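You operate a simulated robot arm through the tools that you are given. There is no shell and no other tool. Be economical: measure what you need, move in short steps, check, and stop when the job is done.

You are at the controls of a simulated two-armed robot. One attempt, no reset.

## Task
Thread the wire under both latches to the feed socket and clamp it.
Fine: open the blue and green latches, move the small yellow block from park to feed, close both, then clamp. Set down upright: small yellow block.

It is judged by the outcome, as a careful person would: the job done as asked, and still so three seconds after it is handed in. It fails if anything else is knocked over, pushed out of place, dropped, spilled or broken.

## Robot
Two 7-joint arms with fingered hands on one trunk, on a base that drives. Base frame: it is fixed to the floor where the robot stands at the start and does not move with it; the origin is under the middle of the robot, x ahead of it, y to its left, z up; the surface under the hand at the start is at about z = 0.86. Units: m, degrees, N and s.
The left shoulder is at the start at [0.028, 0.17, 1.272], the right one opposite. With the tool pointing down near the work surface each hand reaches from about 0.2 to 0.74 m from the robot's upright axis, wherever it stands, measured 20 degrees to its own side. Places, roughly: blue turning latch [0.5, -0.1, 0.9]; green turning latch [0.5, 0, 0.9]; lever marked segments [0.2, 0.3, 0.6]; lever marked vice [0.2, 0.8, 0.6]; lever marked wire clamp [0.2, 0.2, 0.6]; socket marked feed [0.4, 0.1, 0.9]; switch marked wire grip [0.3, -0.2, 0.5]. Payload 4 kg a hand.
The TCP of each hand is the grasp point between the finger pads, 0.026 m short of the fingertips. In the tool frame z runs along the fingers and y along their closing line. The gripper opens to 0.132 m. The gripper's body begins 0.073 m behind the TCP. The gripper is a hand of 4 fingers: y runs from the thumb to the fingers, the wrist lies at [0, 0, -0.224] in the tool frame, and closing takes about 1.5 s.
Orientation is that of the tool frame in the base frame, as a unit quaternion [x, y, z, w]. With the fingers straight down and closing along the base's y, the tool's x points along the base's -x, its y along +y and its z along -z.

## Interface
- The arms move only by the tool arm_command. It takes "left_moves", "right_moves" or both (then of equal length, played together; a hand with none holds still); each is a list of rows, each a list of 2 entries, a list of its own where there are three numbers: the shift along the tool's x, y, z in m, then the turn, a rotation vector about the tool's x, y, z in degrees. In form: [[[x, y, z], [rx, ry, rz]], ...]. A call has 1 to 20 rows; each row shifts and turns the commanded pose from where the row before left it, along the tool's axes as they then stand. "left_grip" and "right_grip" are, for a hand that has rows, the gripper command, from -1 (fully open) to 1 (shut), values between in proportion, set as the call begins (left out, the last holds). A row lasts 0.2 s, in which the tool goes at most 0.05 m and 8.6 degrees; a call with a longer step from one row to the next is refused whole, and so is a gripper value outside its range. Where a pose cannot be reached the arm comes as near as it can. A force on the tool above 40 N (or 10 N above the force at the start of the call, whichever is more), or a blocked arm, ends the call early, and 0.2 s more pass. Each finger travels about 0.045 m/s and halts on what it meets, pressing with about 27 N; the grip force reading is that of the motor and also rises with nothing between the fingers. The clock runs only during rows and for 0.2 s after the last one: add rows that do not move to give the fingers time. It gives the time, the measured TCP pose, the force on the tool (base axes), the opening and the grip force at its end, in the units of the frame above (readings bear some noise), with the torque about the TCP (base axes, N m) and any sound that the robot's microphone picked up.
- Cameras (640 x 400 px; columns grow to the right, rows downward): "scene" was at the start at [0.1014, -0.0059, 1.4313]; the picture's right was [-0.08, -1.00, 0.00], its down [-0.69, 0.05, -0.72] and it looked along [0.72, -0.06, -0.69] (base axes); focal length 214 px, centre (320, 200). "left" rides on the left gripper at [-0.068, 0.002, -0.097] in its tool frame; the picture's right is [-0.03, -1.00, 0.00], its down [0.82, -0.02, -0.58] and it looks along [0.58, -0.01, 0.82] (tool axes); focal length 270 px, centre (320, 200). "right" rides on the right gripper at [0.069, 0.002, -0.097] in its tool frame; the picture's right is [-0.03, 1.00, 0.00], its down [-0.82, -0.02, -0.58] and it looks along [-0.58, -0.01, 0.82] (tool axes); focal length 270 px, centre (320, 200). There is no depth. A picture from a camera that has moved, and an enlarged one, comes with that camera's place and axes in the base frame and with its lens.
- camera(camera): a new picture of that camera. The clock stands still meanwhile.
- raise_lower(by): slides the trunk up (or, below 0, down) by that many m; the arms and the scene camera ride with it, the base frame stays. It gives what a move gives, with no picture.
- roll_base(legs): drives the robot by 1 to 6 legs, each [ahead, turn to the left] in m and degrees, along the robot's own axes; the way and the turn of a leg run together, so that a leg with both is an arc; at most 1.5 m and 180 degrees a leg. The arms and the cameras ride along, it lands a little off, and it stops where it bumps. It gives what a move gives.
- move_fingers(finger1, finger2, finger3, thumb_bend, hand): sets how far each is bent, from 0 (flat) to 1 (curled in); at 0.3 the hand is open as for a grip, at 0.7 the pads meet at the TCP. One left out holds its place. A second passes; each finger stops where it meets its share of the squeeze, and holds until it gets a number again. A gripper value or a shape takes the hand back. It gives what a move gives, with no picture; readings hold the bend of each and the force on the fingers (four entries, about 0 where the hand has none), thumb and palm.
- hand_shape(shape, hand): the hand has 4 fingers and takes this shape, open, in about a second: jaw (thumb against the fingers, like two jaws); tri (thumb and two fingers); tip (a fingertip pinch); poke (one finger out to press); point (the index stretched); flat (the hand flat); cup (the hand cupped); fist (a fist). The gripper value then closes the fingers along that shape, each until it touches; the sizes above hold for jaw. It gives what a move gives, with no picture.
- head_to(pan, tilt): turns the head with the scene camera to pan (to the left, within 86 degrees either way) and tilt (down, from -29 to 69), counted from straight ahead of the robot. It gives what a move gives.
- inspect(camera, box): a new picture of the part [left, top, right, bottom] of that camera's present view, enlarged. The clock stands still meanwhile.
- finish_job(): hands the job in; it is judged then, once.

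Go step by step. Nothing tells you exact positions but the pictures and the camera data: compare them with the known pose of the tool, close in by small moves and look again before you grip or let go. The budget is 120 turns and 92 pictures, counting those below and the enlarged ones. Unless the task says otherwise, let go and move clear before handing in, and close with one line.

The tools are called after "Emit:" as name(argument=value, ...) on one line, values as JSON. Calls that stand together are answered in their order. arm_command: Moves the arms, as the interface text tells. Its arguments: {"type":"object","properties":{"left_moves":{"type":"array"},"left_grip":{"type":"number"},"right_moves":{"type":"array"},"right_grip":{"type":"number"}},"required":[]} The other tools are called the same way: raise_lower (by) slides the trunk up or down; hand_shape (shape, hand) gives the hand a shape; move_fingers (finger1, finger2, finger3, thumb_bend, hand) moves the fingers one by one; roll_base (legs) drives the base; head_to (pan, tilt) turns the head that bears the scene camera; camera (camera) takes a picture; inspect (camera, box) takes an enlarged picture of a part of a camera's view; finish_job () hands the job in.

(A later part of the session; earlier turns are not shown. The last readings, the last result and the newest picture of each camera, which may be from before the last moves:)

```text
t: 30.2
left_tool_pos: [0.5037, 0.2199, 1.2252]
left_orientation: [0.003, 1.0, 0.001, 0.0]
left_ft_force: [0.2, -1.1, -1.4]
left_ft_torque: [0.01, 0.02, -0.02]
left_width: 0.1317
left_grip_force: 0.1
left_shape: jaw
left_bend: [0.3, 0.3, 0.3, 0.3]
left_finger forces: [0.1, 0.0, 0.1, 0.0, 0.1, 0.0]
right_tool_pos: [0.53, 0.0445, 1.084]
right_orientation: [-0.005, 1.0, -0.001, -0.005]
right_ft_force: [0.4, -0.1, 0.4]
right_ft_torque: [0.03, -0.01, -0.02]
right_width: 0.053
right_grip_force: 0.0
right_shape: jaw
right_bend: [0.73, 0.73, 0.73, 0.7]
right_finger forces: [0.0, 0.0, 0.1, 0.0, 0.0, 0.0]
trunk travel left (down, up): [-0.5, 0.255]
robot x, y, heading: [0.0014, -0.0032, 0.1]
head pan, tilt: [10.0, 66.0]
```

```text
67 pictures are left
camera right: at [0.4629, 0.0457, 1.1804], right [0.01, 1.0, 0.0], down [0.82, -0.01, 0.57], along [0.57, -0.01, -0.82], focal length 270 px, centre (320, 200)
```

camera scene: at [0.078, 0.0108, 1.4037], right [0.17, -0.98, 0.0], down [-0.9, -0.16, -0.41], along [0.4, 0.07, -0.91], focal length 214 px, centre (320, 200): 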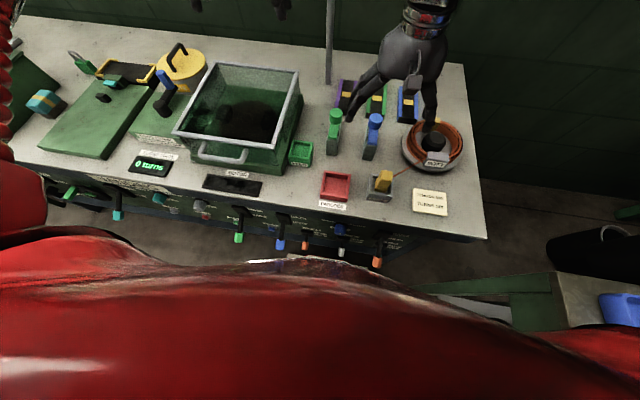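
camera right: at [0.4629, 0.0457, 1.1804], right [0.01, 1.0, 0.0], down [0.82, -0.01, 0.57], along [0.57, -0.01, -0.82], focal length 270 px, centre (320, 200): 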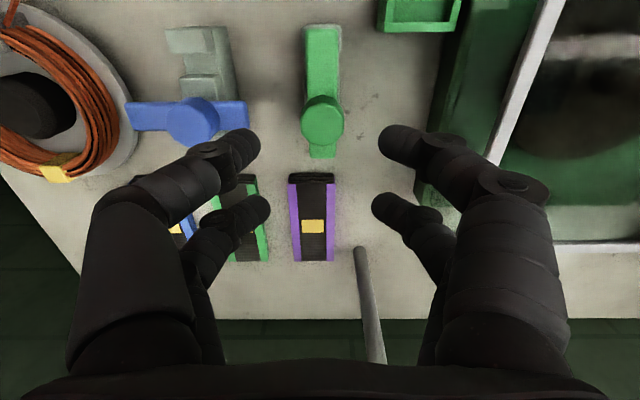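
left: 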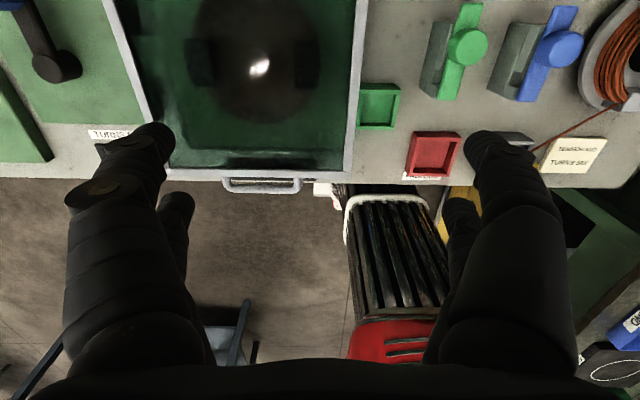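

The green knob is right below at about (0.531, 0.046). I descend, watching clearance to the tank on the left.

Emit:
arm_command(right_moves=[[[0, 0.001, 0.04], [0, 0, 0]], [[0, 0.001, 0.035], [0, 0, 0]], [[0, 0, 0.02], [0, 0, 0]], [[0, 0, 0], [0, 0, 0]]])

Emit:
camera(camera="right")

Emit:
head_to(pan=0, tilt=45)

Emit:
camera(camera="scene")

```text
t: 31.2
left_tool_pos: [0.5036, 0.2202, 1.2264]
left_orientation: [0.003, 1.0, 0.0, 0.0]
left_ft_force: [0.3, 0.6, -0.9]
left_ft_torque: [0.02, -0.04, -0.01]
left_width: 0.1318
left_grip_force: 0.1
left_shape: jaw
left_bend: [0.3, 0.3, 0.3, 0.3]
left_finger forces: [0.0, 0.0, 0.1, 0.0, 0.0, 0.0]
right_tool_pos: [0.53, 0.0454, 0.9873]
right_orientation: [-0.005, 1.0, -0.003, -0.006]
right_ft_force: [0.7, 1.0, -0.3]
right_ft_torque: [-0.01, 0.0, 0.0]
right_width: 0.0533
right_grip_force: 0.0
right_shape: jaw
right_bend: [0.73, 0.73, 0.73, 0.7]
right_finger forces: [0.0, 0.0, 0.0, 0.0, 0.1, 0.0]
trunk travel left (down, up): [-0.5, 0.255]
robot x, y, heading: [0.0019, -0.0, 0.1]
head pan, tilt: [10.0, 66.0]
```

```text
66 pictures are left
camera right: at [0.4622, 0.0468, 1.0855], right [0.01, 1.0, -0.01], down [0.82, -0.01, 0.57], along [0.57, -0.01, -0.82], focal length 270 px, centre (320, 200)
```

right: 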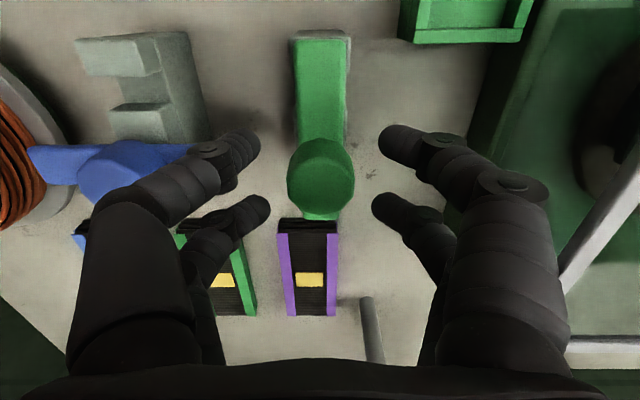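

```text
t: 32.1
left_tool_pos: [0.504, 0.2201, 1.2258]
left_orientation: [0.003, 1.0, 0.0, 0.0]
left_ft_force: [-0.4, 0.4, 0.2]
left_ft_torque: [0.01, 0.02, 0.0]
left_width: 0.132
left_grip_force: 0.1
left_shape: jaw
left_bend: [0.3, 0.3, 0.3, 0.3]
left_finger forces: [0.1, 0.0, 0.1, 0.0, 0.0, 0.1]
right_tool_pos: [0.5299, 0.045, 0.9883]
right_orientation: [-0.006, 1.0, -0.003, -0.006]
right_ft_force: [-0.2, -0.3, 0.6]
right_ft_torque: [0.0, -0.02, -0.01]
right_width: 0.0531
right_grip_force: 0.2
right_shape: jaw
right_bend: [0.73, 0.73, 0.73, 0.7]
right_finger forces: [0.0, 0.0, 0.0, 0.0, 0.0, 0.1]
trunk travel left (down, up): [-0.5, 0.255]
robot x, y, heading: [0.0028, -0.0016, 0.2]
head pan, tilt: [0.0, 45.0]
```

```text
65 pictures are left
camera scene: at [0.1008, 0.0006, 1.4297], right [0.0, -1.0, 0.0], down [-0.71, 0.0, -0.71], along [0.71, 0.0, -0.71], focal length 214 px, centre (320, 200)
```

scene: 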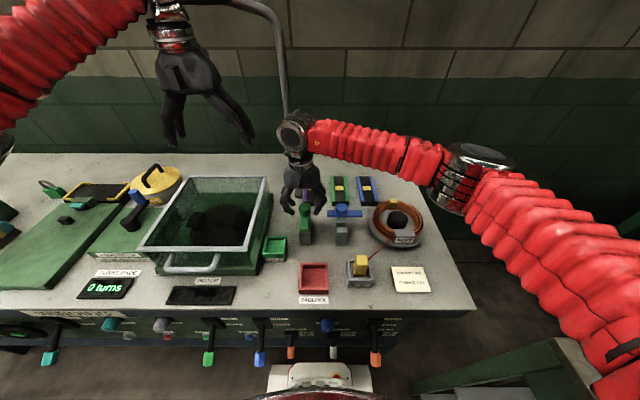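

There is clearance to the tank. I lower onto the green knob, grip, and twist the same way.

Emit:
arm_command(right_moves=[[[-0.001, 0.003, 0.024], [0, 0, 0]], [[0, 0, 0], [0, 0, 0]]])

Emit:
arm_command(right_moves=[[[0, 0, 0], [0, 0, 0]], [[0, 0, 0], [0, 0, 0]], [[0, 0, 0], [0, 0, 0]], [[0, 0, 0], [0, 0, 0]], [[0, 0.002, 0], [0, 0, 0]], [[0, 0.002, 0], [0, 0, 0]], [[0, 0, 0], [0, 0, -7]], [[0, 0, 0], [0, 0, -7]], [[0, 0, 0], [0, 0, -7]], [[0, 0, 0], [0, 0, -7]], [[0, 0, 0], [0, 0, -7]], [[0, 0, 0], [0, 0, -7]]], right_grip=1.0)

Emit:
camera(camera="right")

```text
t: 32.7
left_tool_pos: [0.5035, 0.2195, 1.2259]
left_orientation: [0.003, 1.0, 0.0, 0.0]
left_ft_force: [-0.2, 0.2, 1.0]
left_ft_torque: [-0.01, -0.03, 0.01]
left_width: 0.1318
left_grip_force: 0.1
left_shape: jaw
left_bend: [0.3, 0.3, 0.3, 0.3]
left_finger forces: [0.0, 0.0, 0.0, 0.0, 0.0, 0.1]
right_tool_pos: [0.5307, 0.0496, 0.9623]
right_orientation: [-0.005, 1.0, -0.002, -0.005]
right_ft_force: [-0.1, -0.2, 1.1]
right_ft_torque: [-0.02, 0.02, 0.0]
right_width: 0.0532
right_grip_force: 0.0
right_shape: jaw
right_bend: [0.73, 0.73, 0.73, 0.7]
right_finger forces: [0.0, 0.1, 0.0, 0.0, 0.0, 0.0]
trunk travel left (down, up): [-0.5, 0.255]
robot x, y, heading: [0.0031, -0.0025, -0.1]
head pan, tilt: [0.0, 45.0]
```

```text
t: 35.3
left_tool_pos: [0.5025, 0.2217, 1.2256]
left_orientation: [0.002, 1.0, 0.0, 0.0]
left_ft_force: [-0.4, -0.5, 0.2]
left_ft_torque: [-0.02, 0.03, 0.01]
left_width: 0.1319
left_grip_force: 0.2
left_shape: jaw
left_bend: [0.3, 0.3, 0.3, 0.3]
left_finger forces: [0.0, 0.0, 0.1, 0.0, 0.0, 0.0]
right_tool_pos: [0.532, 0.0533, 0.9649]
right_orientation: [-0.357, 0.934, 0.0, -0.005]
right_ft_force: [8.7, 3.3, 25.8]
right_ft_torque: [-0.6, -0.24, -6.54]
right_width: 0.0225
right_grip_force: 27.2
right_shape: jaw
right_bend: [0.7, 0.72, 0.71, 0.7]
right_finger forces: [81.1, 40.4, 88.6, 0.0, 28.5, 0.0]
trunk travel left (down, up): [-0.5, 0.255]
robot x, y, heading: [-0.0026, 0.0005, -0.1]
head pan, tilt: [0.0, 45.0]
```

```text
64 pictures are left
camera right: at [0.4805, 0.0081, 1.0615], right [-0.65, 0.76, 0.0], down [0.63, 0.53, 0.57], along [0.43, 0.37, -0.82], focal length 270 px, centre (320, 200)
```

right: 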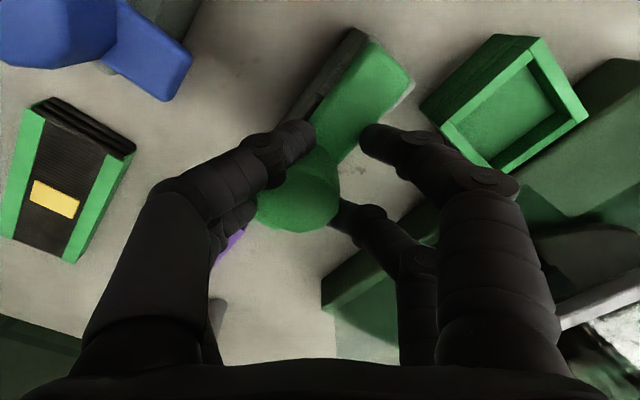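

The green latch resists this way, so it opens the opposite direction. I reverse the twist.

Emit:
arm_command(right_moves=[[[0, 0, 0], [0, 0, 8]], [[0, 0, 0], [0, 0, 8]], [[0, 0, 0], [0, 0, 8]], [[0, 0, 0], [0, 0, 8]], [[0, 0, 0], [0, 0, 8]], [[0, 0, 0], [0, 0, 8]], [[0, 0, 0], [0, 0, 8]], [[0, 0, 0], [0, 0, 8]], [[0, 0, 0], [0, 0, 8]]])

Emit:
camera(camera="right")

```text
t: 37.1
left_tool_pos: [0.5062, 0.2205, 1.2247]
left_orientation: [0.002, 1.0, 0.001, 0.001]
left_ft_force: [-0.7, 1.0, -0.5]
left_ft_torque: [-0.01, 0.0, 0.02]
left_width: 0.1318
left_grip_force: 0.1
left_shape: jaw
left_bend: [0.3, 0.3, 0.3, 0.3]
left_finger forces: [0.1, 0.1, 0.0, 0.0, 0.0, 0.0]
right_tool_pos: [0.5384, 0.0523, 0.9644]
right_orientation: [0.155, 0.988, -0.007, 0.006]
right_ft_force: [14.1, -1.4, -3.8]
right_ft_torque: [0.32, -0.11, 0.14]
right_width: 0.018
right_grip_force: 27.6
right_shape: jaw
right_bend: [0.72, 0.73, 0.74, 0.7]
right_finger forces: [28.5, 19.6, 30.4, 0.0, 22.0, 0.0]
trunk travel left (down, up): [-0.5, 0.255]
robot x, y, heading: [-0.0002, -0.0002, -0.3]
head pan, tilt: [0.0, 45.0]
stopped in row 8 (right hand): the force on the tool passed its limit at 67 N (the readings are from after the stop); the commanded pose is now the measured one
```

```text
63 pictures are left
camera right: at [0.4715, 0.0766, 1.0604], right [0.33, 0.94, -0.01], down [0.76, -0.26, 0.59], along [0.55, -0.2, -0.81], focal length 270 px, centre (320, 200)
```

right: 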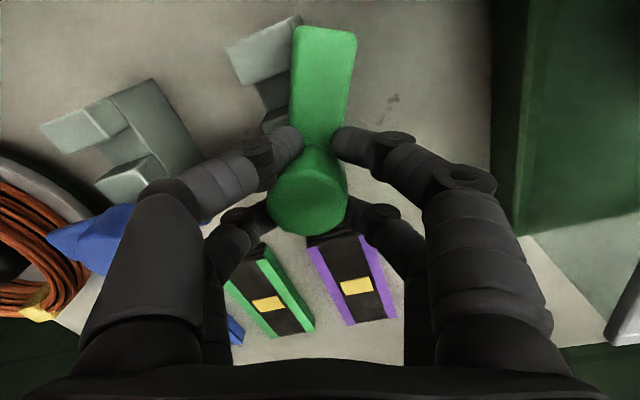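

It turns this way. I continue.

Emit:
arm_command(right_moves=[[[-0.002, 0.001, 0], [0, 0, 7]], [[0, 0, 0], [0, 0, 7]], [[0, 0, 0], [0, 0, 7]], [[0, 0, 0], [0, 0, 7]], [[0, 0, 0], [0, 0, 7]], [[0, 0, 0], [0, 0, 7]], [[0, 0, 0], [0, 0, 7]], [[0, 0, 0], [0, 0, 7]]])

Emit:
camera(camera="right")

```text
t: 38.2
left_tool_pos: [0.5013, 0.2188, 1.2285]
left_orientation: [0.003, 1.0, 0.001, 0.003]
left_ft_force: [1.1, 0.2, -0.6]
left_ft_torque: [0.02, 0.01, -0.05]
left_width: 0.1319
left_grip_force: 0.1
left_shape: jaw
left_bend: [0.3, 0.3, 0.3, 0.3]
left_finger forces: [0.0, 0.0, 0.1, 0.0, 0.0, 0.1]
right_tool_pos: [0.5461, 0.0519, 0.964]
right_orientation: [0.373, 0.928, -0.003, -0.009]
right_ft_force: [-28.4, 1.2, 16.4]
right_ft_torque: [-0.59, 0.88, -0.18]
right_width: 0.0188
right_grip_force: 27.1
right_shape: jaw
right_bend: [0.72, 0.74, 0.74, 0.7]
right_finger forces: [29.8, 19.3, 34.5, 0.0, 42.2, 0.0]
right hand out of reach, approached as far as the arm can: row 3, 4, 5
trunk travel left (down, up): [-0.5, 0.255]
robot x, y, heading: [-0.0005, -0.0025, 0.2]
head pan, tilt: [0.0, 45.0]
stopped in row 5 (right hand): the force on the tool passed its limit at 44 N (the readings are from after the stop); the commanded pose is now the measured one
```

```text
62 pictures are left
camera right: at [0.4994, 0.0998, 1.0622], right [0.71, 0.7, -0.01], down [0.58, -0.58, 0.57], along [0.39, -0.41, -0.82], focal length 270 px, centre (320, 200)
```

right: 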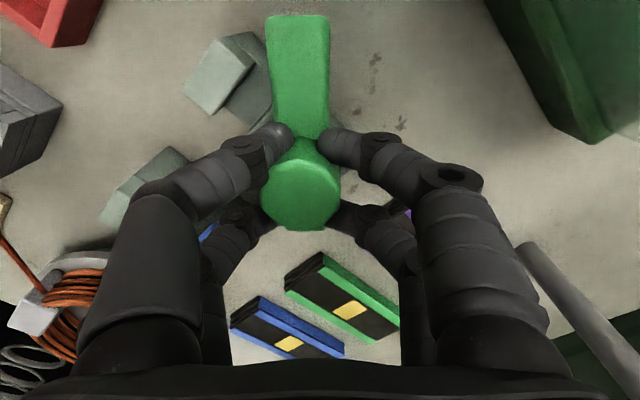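

The wrist limit is reached with the bar about halfway. I release, rise, turn the hand back and regrip just above the bar.

Emit:
arm_command(right_moves=[[[0, 0, 0], [0, 0, 0]], [[0, 0, 0], [0, 0, 0]], [[0, 0, 0], [0, 0, 0]], [[0, 0, 0], [0, 0, 0]], [[0, 0, 0], [0, 0, 0]], [[0, 0, -0.03], [0, 0, 0]], [[0, 0, -0.03], [0, 0, 0]], [[0, 0, 0], [0, 0, -8]], [[0, 0, 0], [0, 0, -8]], [[0, 0, 0], [0, 0, -8]], [[0, 0, 0], [0, 0, -8]], [[0, 0, 0], [0, 0, -8]], [[0, 0, 0], [0, 0, -8]], [[0, 0, 0], [0, 0, -8]], [[0, 0, 0], [0, 0, -7]], [[0.0142, 0.002, 0], [0, 0, 0]], [[0, 0, 0], [0, 0, 0]]], right_grip=0.1)

Emit:
camera(camera="right")

```text
t: 41.8
left_tool_pos: [0.5049, 0.2206, 1.2265]
left_orientation: [0.003, 1.0, 0.0, 0.0]
left_ft_force: [-0.5, 0.2, 0.5]
left_ft_torque: [0.0, 0.02, -0.01]
left_width: 0.1317
left_grip_force: 0.1
left_shape: jaw
left_bend: [0.3, 0.3, 0.3, 0.3]
left_finger forces: [0.0, 0.1, 0.0, 0.0, 0.1, 0.1]
right_tool_pos: [0.561, 0.0574, 1.0105]
right_orientation: [-0.164, 0.986, -0.001, -0.007]
right_ft_force: [-0.2, -0.5, -0.1]
right_ft_torque: [-0.03, 0.02, 0.01]
right_width: 0.0595
right_grip_force: 0.1
right_shape: jaw
right_bend: [0.73, 0.73, 0.73, 0.7]
right_finger forces: [0.0, 0.0, 0.0, 0.0, 0.0, 0.0]
right hand out of reach, approached as far as the arm can: row 6, 7
trunk travel left (down, up): [-0.5, 0.255]
robot x, y, heading: [-0.0051, 0.0015, -0.1]
head pan, tilt: [0.0, 45.0]
```

```text
61 pictures are left
camera right: at [0.497, 0.0361, 1.1074], right [-0.3, 0.95, 0.0], down [0.79, 0.24, 0.57], along [0.54, 0.17, -0.82], focal length 270 px, centre (320, 200)
```

right: 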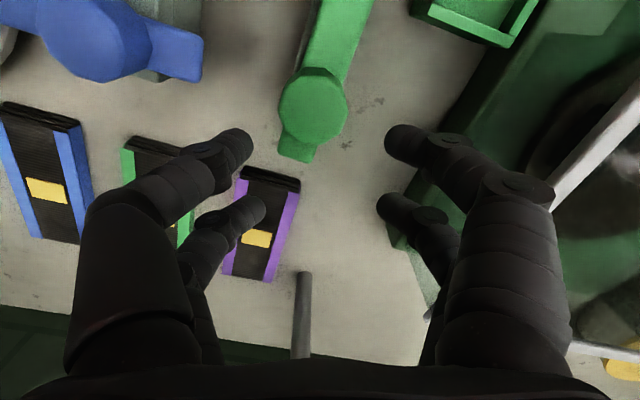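

The green latch seems to have sprung back closed, as it was only half turned. The left arm should twist this direction more freely, so I move the right hand clear and bring the left hand over the green knob.

Emit:
arm_command(right_moves=[[[0, 0, -0.045], [0, 0, 0]], [[0, 0, -0.045], [0, 0, 8]], [[0, 0, 0], [0, 0, 8]], [[0.02, -0.042, 0], [0, 0, 0]], [[0.02, -0.042, 0], [0, 0, 0]], [[0.02, -0.042, 0], [0, 0, 0]], [[0.02, -0.042, 0], [0, 0, 0]], [[0.025, -0.042, 0], [0, 0, 0]], [[0.025, -0.04, 0], [0, 0, 0]]])

Emit:
arm_command(left_moves=[[[0, -0.035, 0.03], [0, 0, 0]], [[0, -0.035, 0.03], [0, 0, 0]], [[-0.01, -0.035, 0.03], [0, 0, 0]], [[-0.01, -0.035, 0.03], [0, 0, 0]], [[-0.009, -0.032, 0.02], [0, 0, 0]], [[0, 0, 0], [0, 0, 0]], [[0, 0, 0], [0, 0, 0]], [[0, 0, 0], [0, 0, 0]]], left_grip=0.2)

Emit:
camera(camera="left")

Emit:
camera(camera="scene")

```text
t: 43.8
left_tool_pos: [0.5025, 0.2195, 1.228]
left_orientation: [0.002, 1.0, -0.001, 0.001]
left_ft_force: [-0.4, -1.3, 0.2]
left_ft_torque: [0.0, 0.02, 0.0]
left_width: 0.1319
left_grip_force: 0.1
left_shape: jaw
left_bend: [0.3, 0.3, 0.3, 0.3]
left_finger forces: [0.0, 0.0, 0.0, 0.0, 0.0, 0.0]
right_tool_pos: [0.4438, -0.2008, 1.1043]
right_orientation: [-0.023, 1.0, 0.0, -0.006]
right_ft_force: [-0.7, -0.4, -0.6]
right_ft_torque: [-0.02, -0.03, -0.03]
right_width: 0.0594
right_grip_force: 0.0
right_shape: jaw
right_bend: [0.73, 0.73, 0.73, 0.7]
right_finger forces: [0.0, 0.0, 0.1, 0.1, 0.0, 0.0]
trunk travel left (down, up): [-0.5, 0.255]
robot x, y, heading: [0.0006, 0.0005, -0.1]
head pan, tilt: [0.0, 45.0]
```

```text
t: 45.6
left_tool_pos: [0.5319, 0.0505, 1.0866]
left_orientation: [0.002, 1.0, 0.001, 0.0]
left_ft_force: [-0.1, -0.1, -0.1]
left_ft_torque: [-0.01, 0.01, 0.01]
left_width: 0.0532
left_grip_force: 0.1
left_shape: jaw
left_bend: [0.73, 0.73, 0.73, 0.7]
left_finger forces: [0.0, 0.0, 0.0, 0.0, 0.1, 0.0]
right_tool_pos: [0.4455, -0.2003, 1.1029]
right_orientation: [-0.024, 1.0, -0.001, -0.007]
right_ft_force: [-0.4, 0.2, -0.1]
right_ft_torque: [0.01, -0.04, 0.02]
right_width: 0.0593
right_grip_force: 0.0
right_shape: jaw
right_bend: [0.73, 0.73, 0.73, 0.7]
right_finger forces: [0.1, 0.0, 0.1, 0.0, 0.0, 0.1]
trunk travel left (down, up): [-0.5, 0.255]
robot x, y, heading: [-0.0006, -0.0038, -0.0]
head pan, tilt: [0.0, 45.0]
```

```text
60 pictures are left
camera left: at [0.6023, 0.0503, 1.1837], right [0.02, -1.0, 0.0], down [-0.82, -0.02, 0.58], along [-0.58, -0.01, -0.82], focal length 270 px, centre (320, 200)
```

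left: 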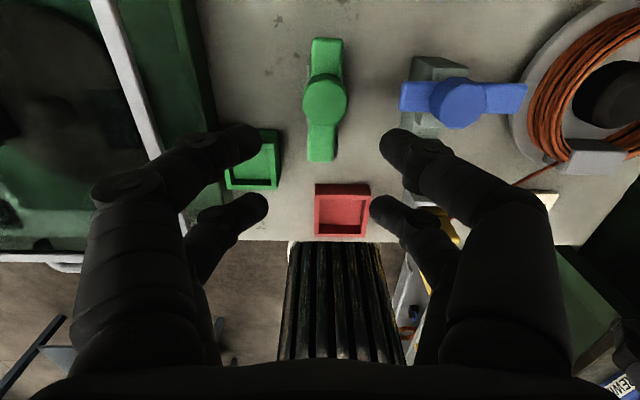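

```text
59 pictures are left
camera scene: at [0.1004, 0.0008, 1.4298], right [0.0, -1.0, 0.0], down [-0.71, 0.0, -0.71], along [0.71, 0.0, -0.71], focal length 214 px, centre (320, 200)
```

scene: 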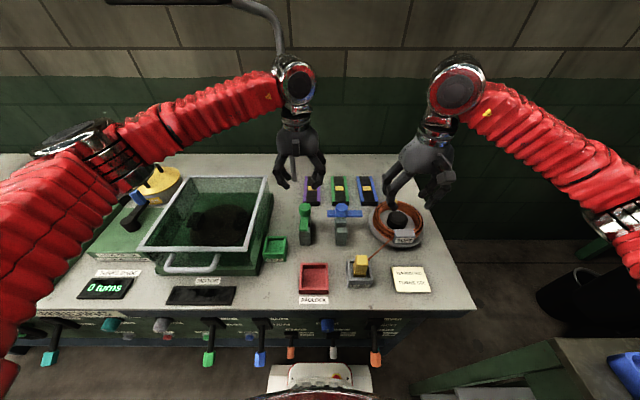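

The green knob reads at about (0.538, 0.046) from the left camera. I descend partway and look.

Emit:
arm_command(left_moves=[[[-0.005, -0.002, 0.035], [0, 0, 0]], [[0, 0, 0.035], [0, 0, 0]], [[0, 0, 0.032], [0, 0, 0]], [[0, 0, 0], [0, 0, 0]]])

Emit:
camera(camera="left")

```text
t: 46.6
left_tool_pos: [0.5362, 0.0463, 0.9836]
left_orientation: [0.002, 1.0, 0.0, 0.001]
left_ft_force: [-0.8, -0.3, -0.2]
left_ft_torque: [-0.01, -0.01, -0.02]
left_width: 0.0532
left_grip_force: 0.0
left_shape: jaw
left_bend: [0.73, 0.73, 0.73, 0.7]
left_finger forces: [0.0, 0.0, 0.1, 0.1, 0.0, 0.0]
right_tool_pos: [0.4452, -0.2005, 1.1027]
right_orientation: [-0.023, 1.0, 0.0, -0.007]
right_ft_force: [0.2, 0.3, 0.5]
right_ft_torque: [-0.01, 0.01, 0.0]
right_width: 0.0595
right_grip_force: 0.0
right_shape: jaw
right_bend: [0.73, 0.73, 0.73, 0.7]
right_finger forces: [0.0, 0.1, 0.0, 0.1, 0.0, 0.1]
trunk travel left (down, up): [-0.5, 0.255]
robot x, y, heading: [-0.0005, 0.0033, 0.1]
head pan, tilt: [0.0, 45.0]
```

```text
58 pictures are left
camera left: at [0.6055, 0.0461, 1.081], right [0.02, -1.0, 0.0], down [-0.82, -0.02, 0.58], along [-0.58, -0.01, -0.82], focal length 270 px, centre (320, 200)
```

left: 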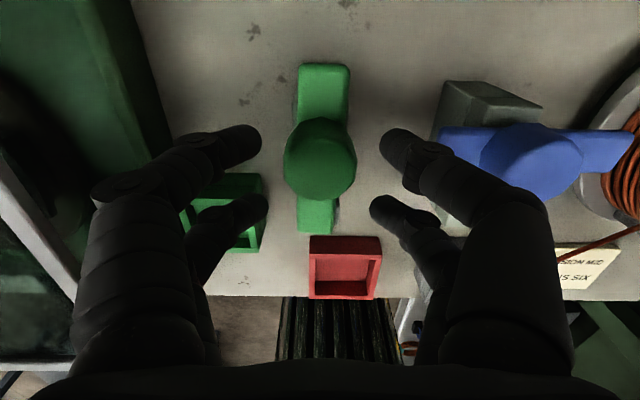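

Triangulating both cameras puts the knob at x≈0.540 with its top at z≈0.95. I lower there, grip and twist clockwise with the left hand.

Emit:
arm_command(left_moves=[[[-0.004, 0.002, 0.03], [0, 0, 0]], [[0, 0, 0], [0, 0, 0]]])

Emit:
arm_command(left_moves=[[[0, 0, 0], [0, 0, 0]], [[0, 0, 0], [0, 0, 0]], [[0, 0, 0], [0, 0, 0]], [[0, 0, 0], [0, 0, 0]], [[0, 0.002, 0], [0, 0, 0]], [[0, 0, 0], [0, 0, 0]], [[0, 0, 0], [0, 0, 7]], [[0, 0, 0], [0, 0, 7]], [[0, 0, 0], [0, 0, 7]], [[0, 0, 0], [0, 0, 7]], [[0, 0, 0], [0, 0, 7]], [[0, 0, 0], [0, 0, 7]]], left_grip=1.0)

Emit:
camera(camera="left")

```text
t: 47.2
left_tool_pos: [0.5397, 0.0496, 0.9539]
left_orientation: [0.003, 1.0, 0.0, 0.0]
left_ft_force: [0.5, -0.1, 0.2]
left_ft_torque: [0.01, -0.04, 0.02]
left_width: 0.0535
left_grip_force: 0.0
left_shape: jaw
left_bend: [0.73, 0.73, 0.73, 0.7]
left_finger forces: [0.0, 0.0, 0.0, 0.0, 0.0, 0.0]
right_tool_pos: [0.4458, -0.2003, 1.102]
right_orientation: [-0.024, 1.0, -0.001, -0.007]
right_ft_force: [0.6, -0.2, 0.2]
right_ft_torque: [-0.01, 0.01, 0.01]
right_width: 0.0594
right_grip_force: 0.1
right_shape: jaw
right_bend: [0.73, 0.73, 0.73, 0.7]
right_finger forces: [0.1, 0.0, 0.0, 0.0, 0.0, 0.1]
trunk travel left (down, up): [-0.5, 0.255]
robot x, y, heading: [-0.0015, 0.0034, 0.2]
head pan, tilt: [0.0, 45.0]
```

```text
t: 49.8
left_tool_pos: [0.5414, 0.0492, 0.9538]
left_orientation: [0.363, 0.932, 0.0, 0.0]
left_ft_force: [1.0, -6.0, -9.9]
left_ft_torque: [-0.22, 0.33, 0.13]
left_width: 0.0201
left_grip_force: 27.5
left_shape: jaw
left_bend: [0.71, 0.72, 0.7, 0.7]
left_finger forces: [26.7, 19.1, 29.8, 0.0, 27.2, 0.0]
right_tool_pos: [0.4454, -0.201, 1.1019]
right_orientation: [-0.022, 1.0, -0.002, -0.008]
right_ft_force: [-0.3, -0.4, 0.5]
right_ft_torque: [0.04, 0.01, -0.03]
right_width: 0.0594
right_grip_force: 0.0
right_shape: jaw
right_bend: [0.73, 0.73, 0.73, 0.7]
right_finger forces: [0.0, 0.0, 0.0, 0.0, 0.0, 0.0]
trunk travel left (down, up): [-0.5, 0.255]
robot x, y, heading: [-0.0023, -0.0034, 0.1]
head pan, tilt: [0.0, 45.0]
```

```text
57 pictures are left
camera left: at [0.5946, 0.0042, 1.0509], right [-0.66, -0.75, 0.0], down [-0.62, 0.53, 0.58], along [-0.44, 0.38, -0.82], focal length 270 px, centre (320, 200)
```

left: 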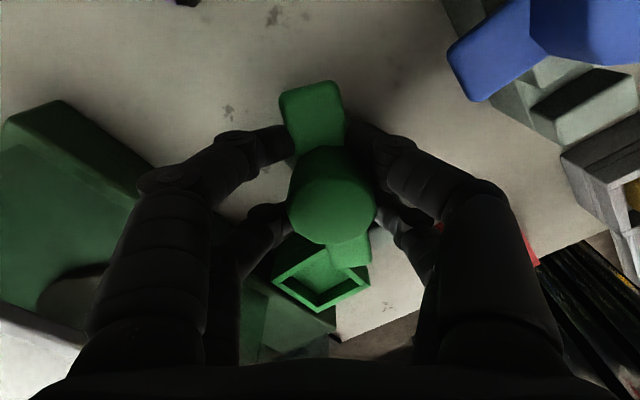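

It turns with low torque in this hand, and bar is near the hand's angle. I continue to the stop.

Emit:
arm_command(left_moves=[[[0, 0, 0], [0, 0, 7]], [[0, 0, 0], [0, 0, 7]], [[0, 0, 0], [0, 0, 7]], [[0, 0, 0], [0, 0, 7]], [[0, 0, 0], [0, 0, 7]], [[0, 0, 0], [0, 0, 7]], [[0, 0, 0], [0, 0, 7]], [[0, 0, 0], [0, 0, 7]]])

Emit:
camera(camera="left")

```text
t: 51.6
left_tool_pos: [0.5422, 0.047, 0.9541]
left_orientation: [0.757, 0.653, 0.0, 0.002]
left_ft_force: [5.2, -19.8, -1.4]
left_ft_torque: [-0.43, -0.67, 0.72]
left_width: 0.0191
left_grip_force: 26.7
left_shape: jaw
left_bend: [0.7, 0.72, 0.72, 0.7]
left_finger forces: [33.9, 22.3, 27.5, 0.1, 29.0, 0.0]
right_tool_pos: [0.4469, -0.2029, 1.1015]
right_orientation: [-0.024, 1.0, 0.0, -0.007]
right_ft_force: [-0.1, 0.3, -0.4]
right_ft_torque: [-0.02, 0.01, -0.01]
right_width: 0.0595
right_grip_force: 0.1
right_shape: jaw
right_bend: [0.73, 0.73, 0.73, 0.7]
right_finger forces: [0.1, 0.1, 0.0, 0.0, 0.0, 0.0]
trunk travel left (down, up): [-0.5, 0.255]
robot x, y, heading: [0.0027, 0.0001, 0.1]
head pan, tilt: [0.0, 45.0]
```

```text
56 pictures are left
camera left: at [0.5353, -0.0211, 1.0516], right [-0.99, 0.12, 0.0], down [0.1, 0.81, 0.58], along [0.07, 0.57, -0.82], focal length 270 px, centre (320, 200)
```

left: 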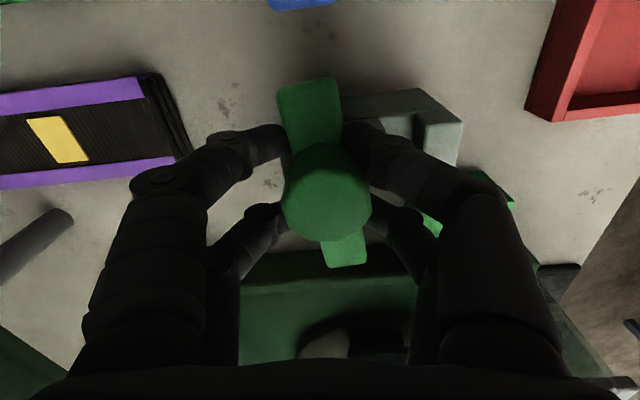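

The bar is at roughly 83°; two more small turns to the stop, then release and rise.

Emit:
arm_command(left_moves=[[[0, 0, 0], [0, 0, 6]], [[0, 0, 0], [0, 0, 6]], [[0, 0, 0], [0, 0, 6]]])

Emit:
arm_command(left_moves=[[[0, 0, 0], [0, 0, 0]], [[0, 0, 0], [0, 0, 0]], [[0, 0, 0], [0, 0, 0]], [[0, 0, 0], [0, 0, 0]], [[0, 0, 0], [0, 0, 0]], [[0, 0, -0.035], [0, 0, 0]], [[0, 0, -0.04], [0, 0, 0]], [[0, 0, -0.04], [0, 0, 0]], [[0, 0, 0], [0, 0, 0]]], left_grip=0.1)

Emit:
camera(camera="left")

```text
t: 52.4
left_tool_pos: [0.5413, 0.0459, 0.9535]
left_orientation: [0.848, 0.531, 0.0, 0.0]
left_ft_force: [-1.4, -21.9, -6.8]
left_ft_torque: [-0.28, -0.17, 3.63]
left_width: 0.0188
left_grip_force: 26.7
left_shape: jaw
left_bend: [0.71, 0.72, 0.72, 0.7]
left_finger forces: [52.1, 27.2, 51.6, 0.1, 36.5, 0.0]
right_tool_pos: [0.4457, -0.2024, 1.1014]
right_orientation: [-0.023, 1.0, -0.001, -0.007]
right_ft_force: [0.1, -0.1, -1.1]
right_ft_torque: [-0.02, 0.01, -0.02]
right_width: 0.0593
right_grip_force: 0.0
right_shape: jaw
right_bend: [0.73, 0.73, 0.73, 0.7]
right_finger forces: [0.0, 0.0, 0.0, 0.1, 0.0, 0.0]
trunk travel left (down, up): [-0.5, 0.255]
robot x, y, heading: [-0.0037, -0.0001, 0.2]
head pan, tilt: [0.0, 45.0]
```

```text
t: 54.4
left_tool_pos: [0.54, 0.0499, 1.069]
left_orientation: [0.849, 0.528, 0.0, 0.0]
left_ft_force: [0.4, 0.1, 0.1]
left_ft_torque: [0.0, -0.02, 0.0]
left_width: 0.0589
left_grip_force: 0.0
left_shape: jaw
left_bend: [0.73, 0.73, 0.73, 0.7]
left_finger forces: [0.1, 0.1, 0.0, 0.0, 0.1, 0.0]
right_tool_pos: [0.4468, -0.2, 1.1033]
right_orientation: [-0.024, 1.0, -0.001, -0.007]
right_ft_force: [0.7, 0.9, -0.5]
right_ft_torque: [0.01, -0.01, -0.02]
right_width: 0.0591
right_grip_force: 0.1
right_shape: jaw
right_bend: [0.73, 0.73, 0.73, 0.7]
right_finger forces: [0.0, 0.0, 0.0, 0.0, 0.0, 0.0]
trunk travel left (down, up): [-0.5, 0.255]
robot x, y, heading: [-0.0025, 0.0024, 0.2]
head pan, tilt: [0.0, 45.0]
```

```text
55 pictures are left
camera left: at [0.5126, -0.0118, 1.1661], right [-0.91, 0.42, 0.0], down [0.34, 0.74, 0.58], along [0.24, 0.52, -0.82], focal length 270 px, centre (320, 200)
```

left: 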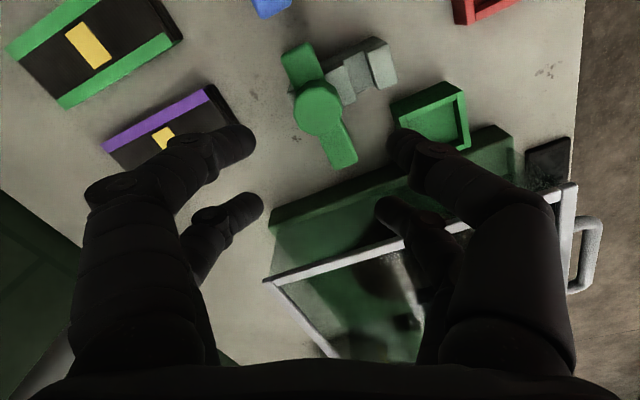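

Both latches are open. I park the left hand up and to the left, then go for the block with the right hand.

Emit:
arm_command(left_moves=[[[0, 0, -0.045], [0, 0, 0]], [[0, 0, -0.045], [0, 0, -8]], [[0, 0, -0.03], [0, 0, -8.3]], [[0, 0, 0], [0, 0, -8.3]], [[0, 0, 0], [0, 0, -8.3]], [[0, 0, 0], [0, 0, -8.3]], [[0, 0, 0], [0, 0, -8.3]], [[0, 0, 0], [0, 0, -8.3]], [[0, 0, 0], [0, 0, -8.3]], [[0, 0, 0], [0, 0, -8.3]], [[0, 0, 0], [0, 0, -8.3]], [[0, 0, 0], [0, 0, -8.3]], [[0, 0, 0], [0, 0, -8.3]], [[0, 0, 0], [0, 0, -8.3]], [[0, 0.045, 0], [0, 0, 0]], [[0, 0.045, 0], [0, 0, 0]], [[0, 0.045, 0], [0, 0, 0]], [[0, 0.045, 0], [0, 0, 0]]])

Emit:
inspect(camera="scene", box=[240, 170, 460, 310])

Emit:
camera(camera="right")

```text
t: 58.2
left_tool_pos: [0.5699, 0.2294, 1.1882]
left_orientation: [0.076, 0.997, 0.0, 0.001]
left_ft_force: [0.5, -0.4, 1.1]
left_ft_torque: [-0.03, 0.02, 0.0]
left_width: 0.059
left_grip_force: 0.0
left_shape: jaw
left_bend: [0.73, 0.73, 0.73, 0.7]
left_finger forces: [0.0, 0.1, 0.0, 0.1, 0.1, 0.1]
right_tool_pos: [0.446, -0.2, 1.1027]
right_orientation: [-0.023, 1.0, -0.002, -0.008]
right_ft_force: [-0.8, 0.2, 0.1]
right_ft_torque: [-0.02, -0.01, 0.01]
right_width: 0.0593
right_grip_force: 0.0
right_shape: jaw
right_bend: [0.73, 0.73, 0.73, 0.7]
right_finger forces: [0.1, 0.0, 0.1, 0.0, 0.0, 0.0]
trunk travel left (down, up): [-0.5, 0.255]
robot x, y, heading: [0.0027, 0.0016, -0.1]
head pan, tilt: [0.0, 45.0]
```

```text
2.86 times, centred on (350, 240) of scene
camera zoom: at [0.1002, 0.0012, 1.4298], right [0.0, -1.0, 0.0], down [-0.71, 0.0, -0.71], along [0.71, 0.0, -0.71], focal length 613 px, centre (234, 86)
```

zoom: 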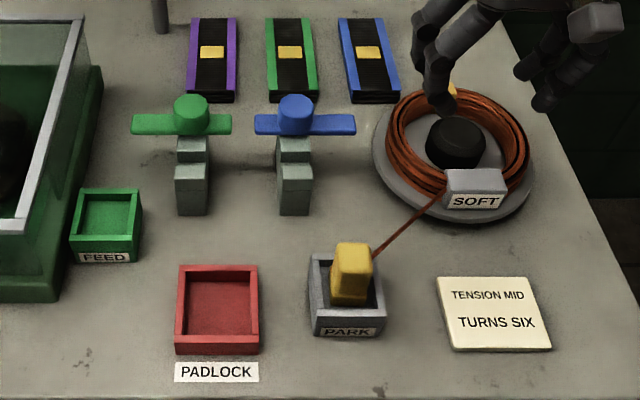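

```text
53 pictures are left
camera right: at [0.3783, -0.2016, 1.2005], right [-0.02, 1.0, 0.0], down [0.82, 0.02, 0.57], along [0.57, 0.01, -0.82], focal length 270 px, centre (320, 200)
```

right: 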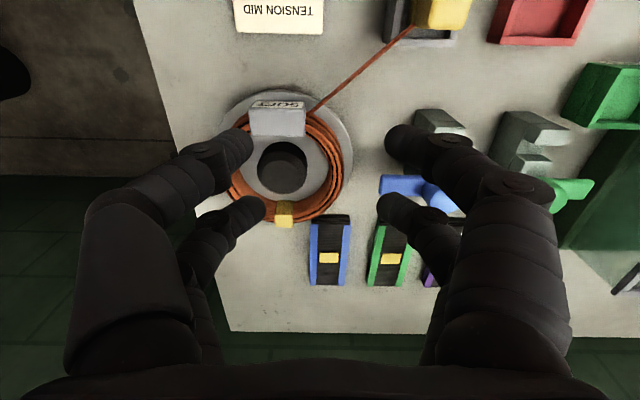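

Both latches are clearly open with slots free. The block stands at about (0.38, -0.106); I move the right hand above it.

Emit:
arm_command(right_moves=[[[0.03, 0.035, 0], [0, 0, 2.6]], [[0.03, 0.03, 0], [0, 0, 0]], [[0, 0.029, 0.02], [0, 0, 0]], [[0, 0, 0.02], [0, 0, 0]], [[0, 0, 0], [0, 0, 0]]])

Emit:
camera(camera="right")

Emit:
inspect(camera="scene", box=[300, 200, 440, 310])

```text
t: 59.4
left_tool_pos: [0.5706, 0.2299, 1.1874]
left_orientation: [0.076, 0.997, 0.0, 0.0]
left_ft_force: [0.1, 0.5, 0.6]
left_ft_torque: [-0.04, 0.0, 0.01]
left_width: 0.059
left_grip_force: 0.1
left_shape: jaw
left_bend: [0.73, 0.73, 0.73, 0.7]
left_finger forces: [0.0, 0.1, 0.1, 0.0, 0.0, 0.0]
right_tool_pos: [0.3922, -0.1112, 1.057]
right_orientation: [-0.001, 1.0, -0.002, -0.008]
right_ft_force: [-0.2, 0.8, -0.3]
right_ft_torque: [-0.02, -0.02, 0.0]
right_width: 0.0594
right_grip_force: 0.1
right_shape: jaw
right_bend: [0.73, 0.73, 0.73, 0.7]
right_finger forces: [0.0, 0.0, 0.1, 0.0, 0.1, 0.0]
right hand out of reach, approached as far as the arm can: row 2, 3
trunk travel left (down, up): [-0.5, 0.255]
robot x, y, heading: [0.0007, 0.0004, 0.3]
head pan, tilt: [0.0, 45.0]
```

```text
52 pictures are left
camera right: at [0.3251, -0.1098, 1.1547], right [0.02, 1.0, 0.0], down [0.82, -0.02, 0.57], along [0.57, -0.02, -0.82], focal length 270 px, centre (320, 200)
```

right: 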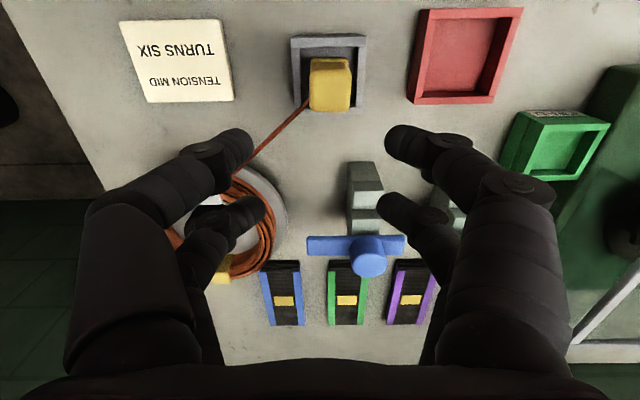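

```text
3.64 times, centred on (370, 255) of scene
camera zoom: at [0.1009, 0.0011, 1.4297], right [0.0, -1.0, 0.0], down [-0.71, 0.0, -0.71], along [0.71, 0.0, -0.71], focal length 780 px, centre (138, 0)
```

zoom: 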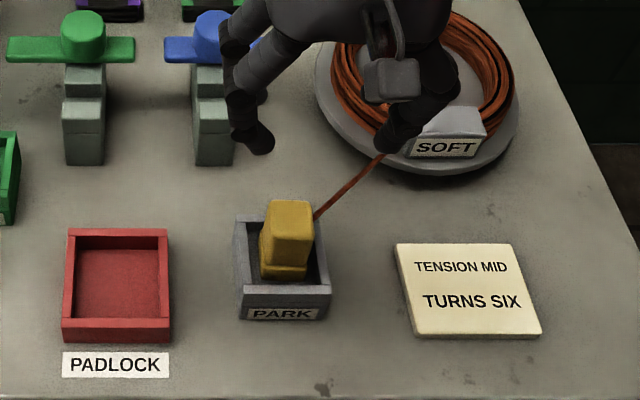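

The block top is about (0.37, -0.104, 0.935). I move above and lower partway, then check again.

Emit:
arm_command(right_moves=[[[0.01, 0.007, 0.02], [0, 0, 0]], [[0.012, 0, 0.03], [0, 0, 0]], [[0, 0, 0.02], [0, 0, 0]], [[0, 0, 0], [0, 0, 0]]])

Emit:
camera(camera="right")

```text
t: 60.4
left_tool_pos: [0.5696, 0.2293, 1.1872]
left_orientation: [0.076, 0.997, 0.001, 0.0]
left_ft_force: [0.0, 0.3, -0.7]
left_ft_torque: [0.0, -0.02, -0.02]
left_width: 0.0591
left_grip_force: 0.0
left_shape: jaw
left_bend: [0.73, 0.73, 0.73, 0.7]
left_finger forces: [0.0, 0.0, 0.0, 0.0, 0.0, 0.1]
right_tool_pos: [0.372, -0.1092, 0.9883]
right_orientation: [-0.001, 1.0, -0.001, -0.007]
right_ft_force: [0.5, 0.4, 0.0]
right_ft_torque: [-0.02, 0.0, 0.01]
right_width: 0.0597
right_grip_force: 0.1
right_shape: jaw
right_bend: [0.73, 0.73, 0.73, 0.7]
right_finger forces: [0.1, 0.0, 0.0, 0.1, 0.0, 0.1]
trunk travel left (down, up): [-0.5, 0.255]
robot x, y, heading: [0.0003, -0.0016, 0.1]
head pan, tilt: [0.0, 45.0]
```

```text
50 pictures are left
camera right: at [0.3038, -0.1074, 1.0854], right [0.02, 1.0, 0.0], down [0.82, -0.02, 0.57], along [0.57, -0.02, -0.82], focal length 270 px, centre (320, 200)
```

right: 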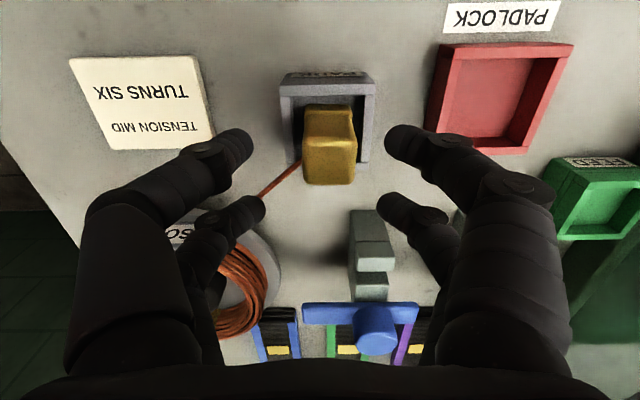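

Block centre is about (0.384, -0.104). I lower so that the pads straddle its upper part.

Emit:
arm_command(right_moves=[[[-0.012, 0.004, 0.02], [0, 0, 0]], [[0, 0.003, 0.02], [0, 0, 0]], [[0, 0, 0.018], [0, 0, 0]], [[0, 0, 0], [0, 0, 0]]])

Emit:
camera(camera="right")

Emit:
inspect(camera="scene", box=[300, 200, 440, 310])

```text
t: 61.4
left_tool_pos: [0.5696, 0.2285, 1.1876]
left_orientation: [0.075, 0.997, -0.001, 0.0]
left_ft_force: [0.2, -0.3, 0.0]
left_ft_torque: [-0.03, 0.01, 0.03]
left_width: 0.0591
left_grip_force: 0.1
left_shape: jaw
left_bend: [0.73, 0.73, 0.73, 0.7]
left_finger forces: [0.0, 0.0, 0.1, 0.0, 0.1, 0.0]
right_tool_pos: [0.3807, -0.0996, 0.9308]
right_orientation: [-0.001, 1.0, -0.001, -0.007]
right_ft_force: [0.0, 0.5, -0.1]
right_ft_torque: [-0.01, -0.01, 0.02]
right_width: 0.0593
right_grip_force: 0.1
right_shape: jaw
right_bend: [0.73, 0.73, 0.73, 0.7]
right_finger forces: [0.1, 0.0, 0.0, 0.0, 0.1, 0.0]
trunk travel left (down, up): [-0.5, 0.255]
robot x, y, heading: [-0.002, -0.0018, 0.0]
head pan, tilt: [0.0, 45.0]
```

```text
49 pictures are left
camera right: at [0.3133, -0.099, 1.0281], right [0.02, 1.0, 0.0], down [0.82, -0.02, 0.57], along [0.57, -0.02, -0.82], focal length 270 px, centre (320, 200)
```

right: 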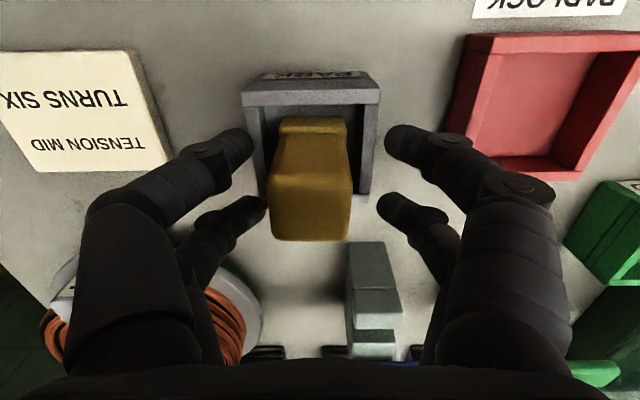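

```text
3.64 times, centred on (370, 255) of scene
camera zoom: at [0.1004, 0.0006, 1.4298], right [0.0, -1.0, 0.0], down [-0.71, 0.0, -0.71], along [0.71, 0.0, -0.71], focal length 780 px, centre (138, 0)
```

zoom: 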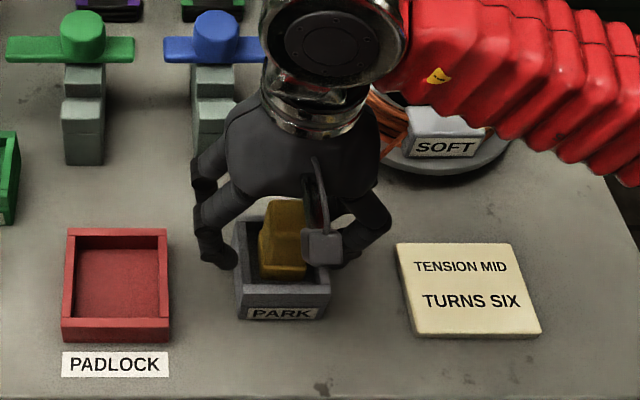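

The block is well centred between the pads (TCP 3 mm short in x). I adjust and close.

Emit:
arm_command(right_moves=[[[-0.003, 0, 0.004], [0, 0, 0]], [[0, 0, 0], [0, 0, 0]]])

Emit:
arm_command(right_moves=[[[0, 0, 0], [0, 0, 0]], [[0, 0, 0], [0, 0, 0]], [[0, 0, 0], [0, 0, 0]], [[0, 0, 0], [0, 0, 0]], [[0, 0, 0], [0, 0, 0]], [[0, 0, 0], [0, 0, 0]]], right_grip=1.0)

Emit:
camera(camera="right")

```text
t: 62.0
left_tool_pos: [0.5704, 0.2283, 1.1873]
left_orientation: [0.075, 0.997, 0.0, 0.0]
left_ft_force: [0.3, 0.1, -0.2]
left_ft_torque: [0.02, 0.0, -0.01]
left_width: 0.0591
left_grip_force: 0.1
left_shape: jaw
left_bend: [0.73, 0.73, 0.73, 0.7]
left_finger forces: [0.0, 0.1, 0.0, 0.1, 0.1, 0.0]
right_tool_pos: [0.3828, -0.0994, 0.9257]
right_orientation: [-0.001, 1.0, -0.001, -0.007]
right_ft_force: [-3.5, -1.6, 4.6]
right_ft_torque: [-0.25, 0.06, -0.09]
right_width: 0.0597
right_grip_force: 0.1
right_shape: jaw
right_bend: [0.73, 0.73, 0.73, 0.7]
right_finger forces: [0.1, 0.0, 3.3, 0.1, 2.4, 0.0]
trunk travel left (down, up): [-0.5, 0.255]
robot x, y, heading: [-0.0029, 0.0024, -0.0]
head pan, tilt: [0.0, 45.0]
```

```text
t: 63.4
left_tool_pos: [0.5678, 0.2292, 1.1888]
left_orientation: [0.077, 0.997, 0.0, 0.001]
left_ft_force: [0.1, -0.4, 0.7]
left_ft_torque: [0.0, 0.02, 0.01]
left_width: 0.0588
left_grip_force: 0.1
left_shape: jaw
left_bend: [0.73, 0.73, 0.73, 0.7]
left_finger forces: [0.0, 0.0, 0.0, 0.0, 0.1, 0.1]
right_tool_pos: [0.3837, -0.0994, 0.9276]
right_orientation: [-0.001, 1.0, -0.001, -0.006]
right_ft_force: [4.1, 2.0, 29.8]
right_ft_torque: [0.03, -0.11, 0.07]
right_width: 0.0476
right_grip_force: 27.0
right_shape: jaw
right_bend: [0.74, 0.74, 0.74, 0.7]
right_finger forces: [31.6, 33.3, 33.5, 0.0, 26.8, 0.0]
trunk travel left (down, up): [-0.5, 0.255]
robot x, y, heading: [0.0007, 0.0009, -0.1]
head pan, tilt: [0.0, 45.0]
```

```text
47 pictures are left
camera right: at [0.316, -0.0982, 1.0253], right [0.02, 1.0, 0.0], down [0.82, -0.02, 0.57], along [0.57, -0.01, -0.82], focal length 270 px, centre (320, 200)
```

right: 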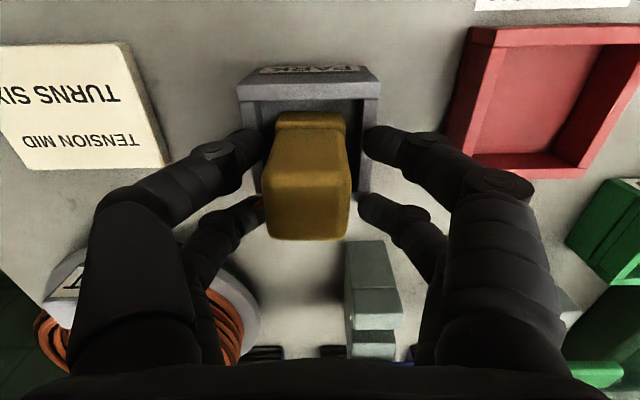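

The fingertips met the socket rim rather than the block. I open, rise 12 mm and close again higher.

Emit:
arm_command(right_moves=[[[0, 0, 0], [0, 0, 0]], [[0, 0, 0], [0, 0, 0]], [[0, 0, 0], [0, 0, 0]], [[0, 0, -0.012], [0, 0, 0]], [[0, 0, 0], [0, 0, 0]]], right_grip=0.15)

Emit:
arm_command(right_moves=[[[0, 0, 0], [0, 0, 0]], [[0, 0, 0], [0, 0, 0]], [[0, 0, 0], [0, 0, 0]], [[0, 0, 0], [0, 0, 0]], [[0, 0, 0], [0, 0, 0]], [[0, 0, 0], [0, 0, 0]]], right_grip=1.0)

Emit:
camera(camera="right")

```text
t: 64.6
left_tool_pos: [0.5696, 0.228, 1.1872]
left_orientation: [0.076, 0.997, 0.0, 0.0]
left_ft_force: [0.6, 0.5, 0.3]
left_ft_torque: [-0.02, 0.0, -0.03]
left_width: 0.0589
left_grip_force: 0.1
left_shape: jaw
left_bend: [0.73, 0.73, 0.73, 0.7]
left_finger forces: [0.0, 0.1, 0.0, 0.0, 0.1, 0.0]
right_tool_pos: [0.3836, -0.1005, 0.9365]
right_orientation: [0.0, 1.0, -0.001, -0.008]
right_ft_force: [0.2, -0.5, -0.1]
right_ft_torque: [-0.01, 0.0, 0.02]
right_width: 0.0558
right_grip_force: 0.0
right_shape: jaw
right_bend: [0.73, 0.73, 0.73, 0.7]
right_finger forces: [0.0, 0.1, 0.1, 0.0, 0.0, 0.1]
trunk travel left (down, up): [-0.5, 0.255]
robot x, y, heading: [-0.0022, 0.0019, 0.2]
head pan, tilt: [0.0, 45.0]
```

```text
t: 66.0
left_tool_pos: [0.5698, 0.2284, 1.1876]
left_orientation: [0.076, 0.997, 0.0, 0.0]
left_ft_force: [0.1, -0.6, 0.2]
left_ft_torque: [0.02, 0.06, 0.02]
left_width: 0.0589
left_grip_force: 0.1
left_shape: jaw
left_bend: [0.73, 0.73, 0.73, 0.7]
left_finger forces: [0.0, 0.1, 0.1, 0.1, 0.0, 0.1]
right_tool_pos: [0.3834, -0.1002, 0.9375]
right_orientation: [-0.001, 1.0, 0.0, -0.007]
right_ft_force: [-0.3, -0.5, 0.3]
right_ft_torque: [0.01, -0.01, 0.0]
right_width: 0.0116
right_grip_force: 27.4
right_shape: jaw
right_bend: [0.73, 0.6, 0.61, 0.7]
right_finger forces: [23.9, 0.0, 0.0, 0.1, 23.9, 0.0]
trunk travel left (down, up): [-0.5, 0.255]
robot x, y, heading: [0.0009, -0.0017, 0.0]
head pan, tilt: [0.0, 45.0]
```

```text
46 pictures are left
camera right: at [0.3163, -0.0987, 1.0359], right [0.02, 1.0, 0.0], down [0.82, -0.02, 0.57], along [0.57, -0.02, -0.82], focal length 270 px, centre (320, 200)
```

right: 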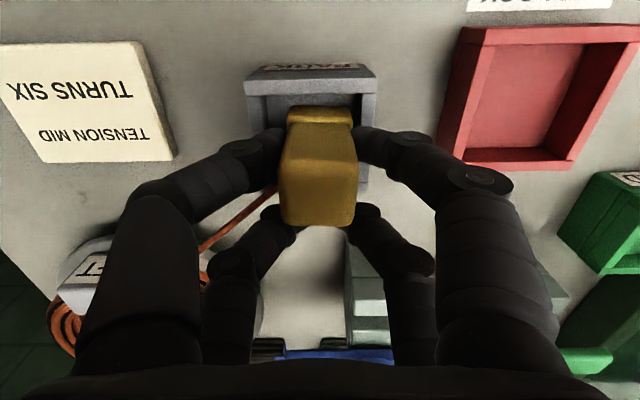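

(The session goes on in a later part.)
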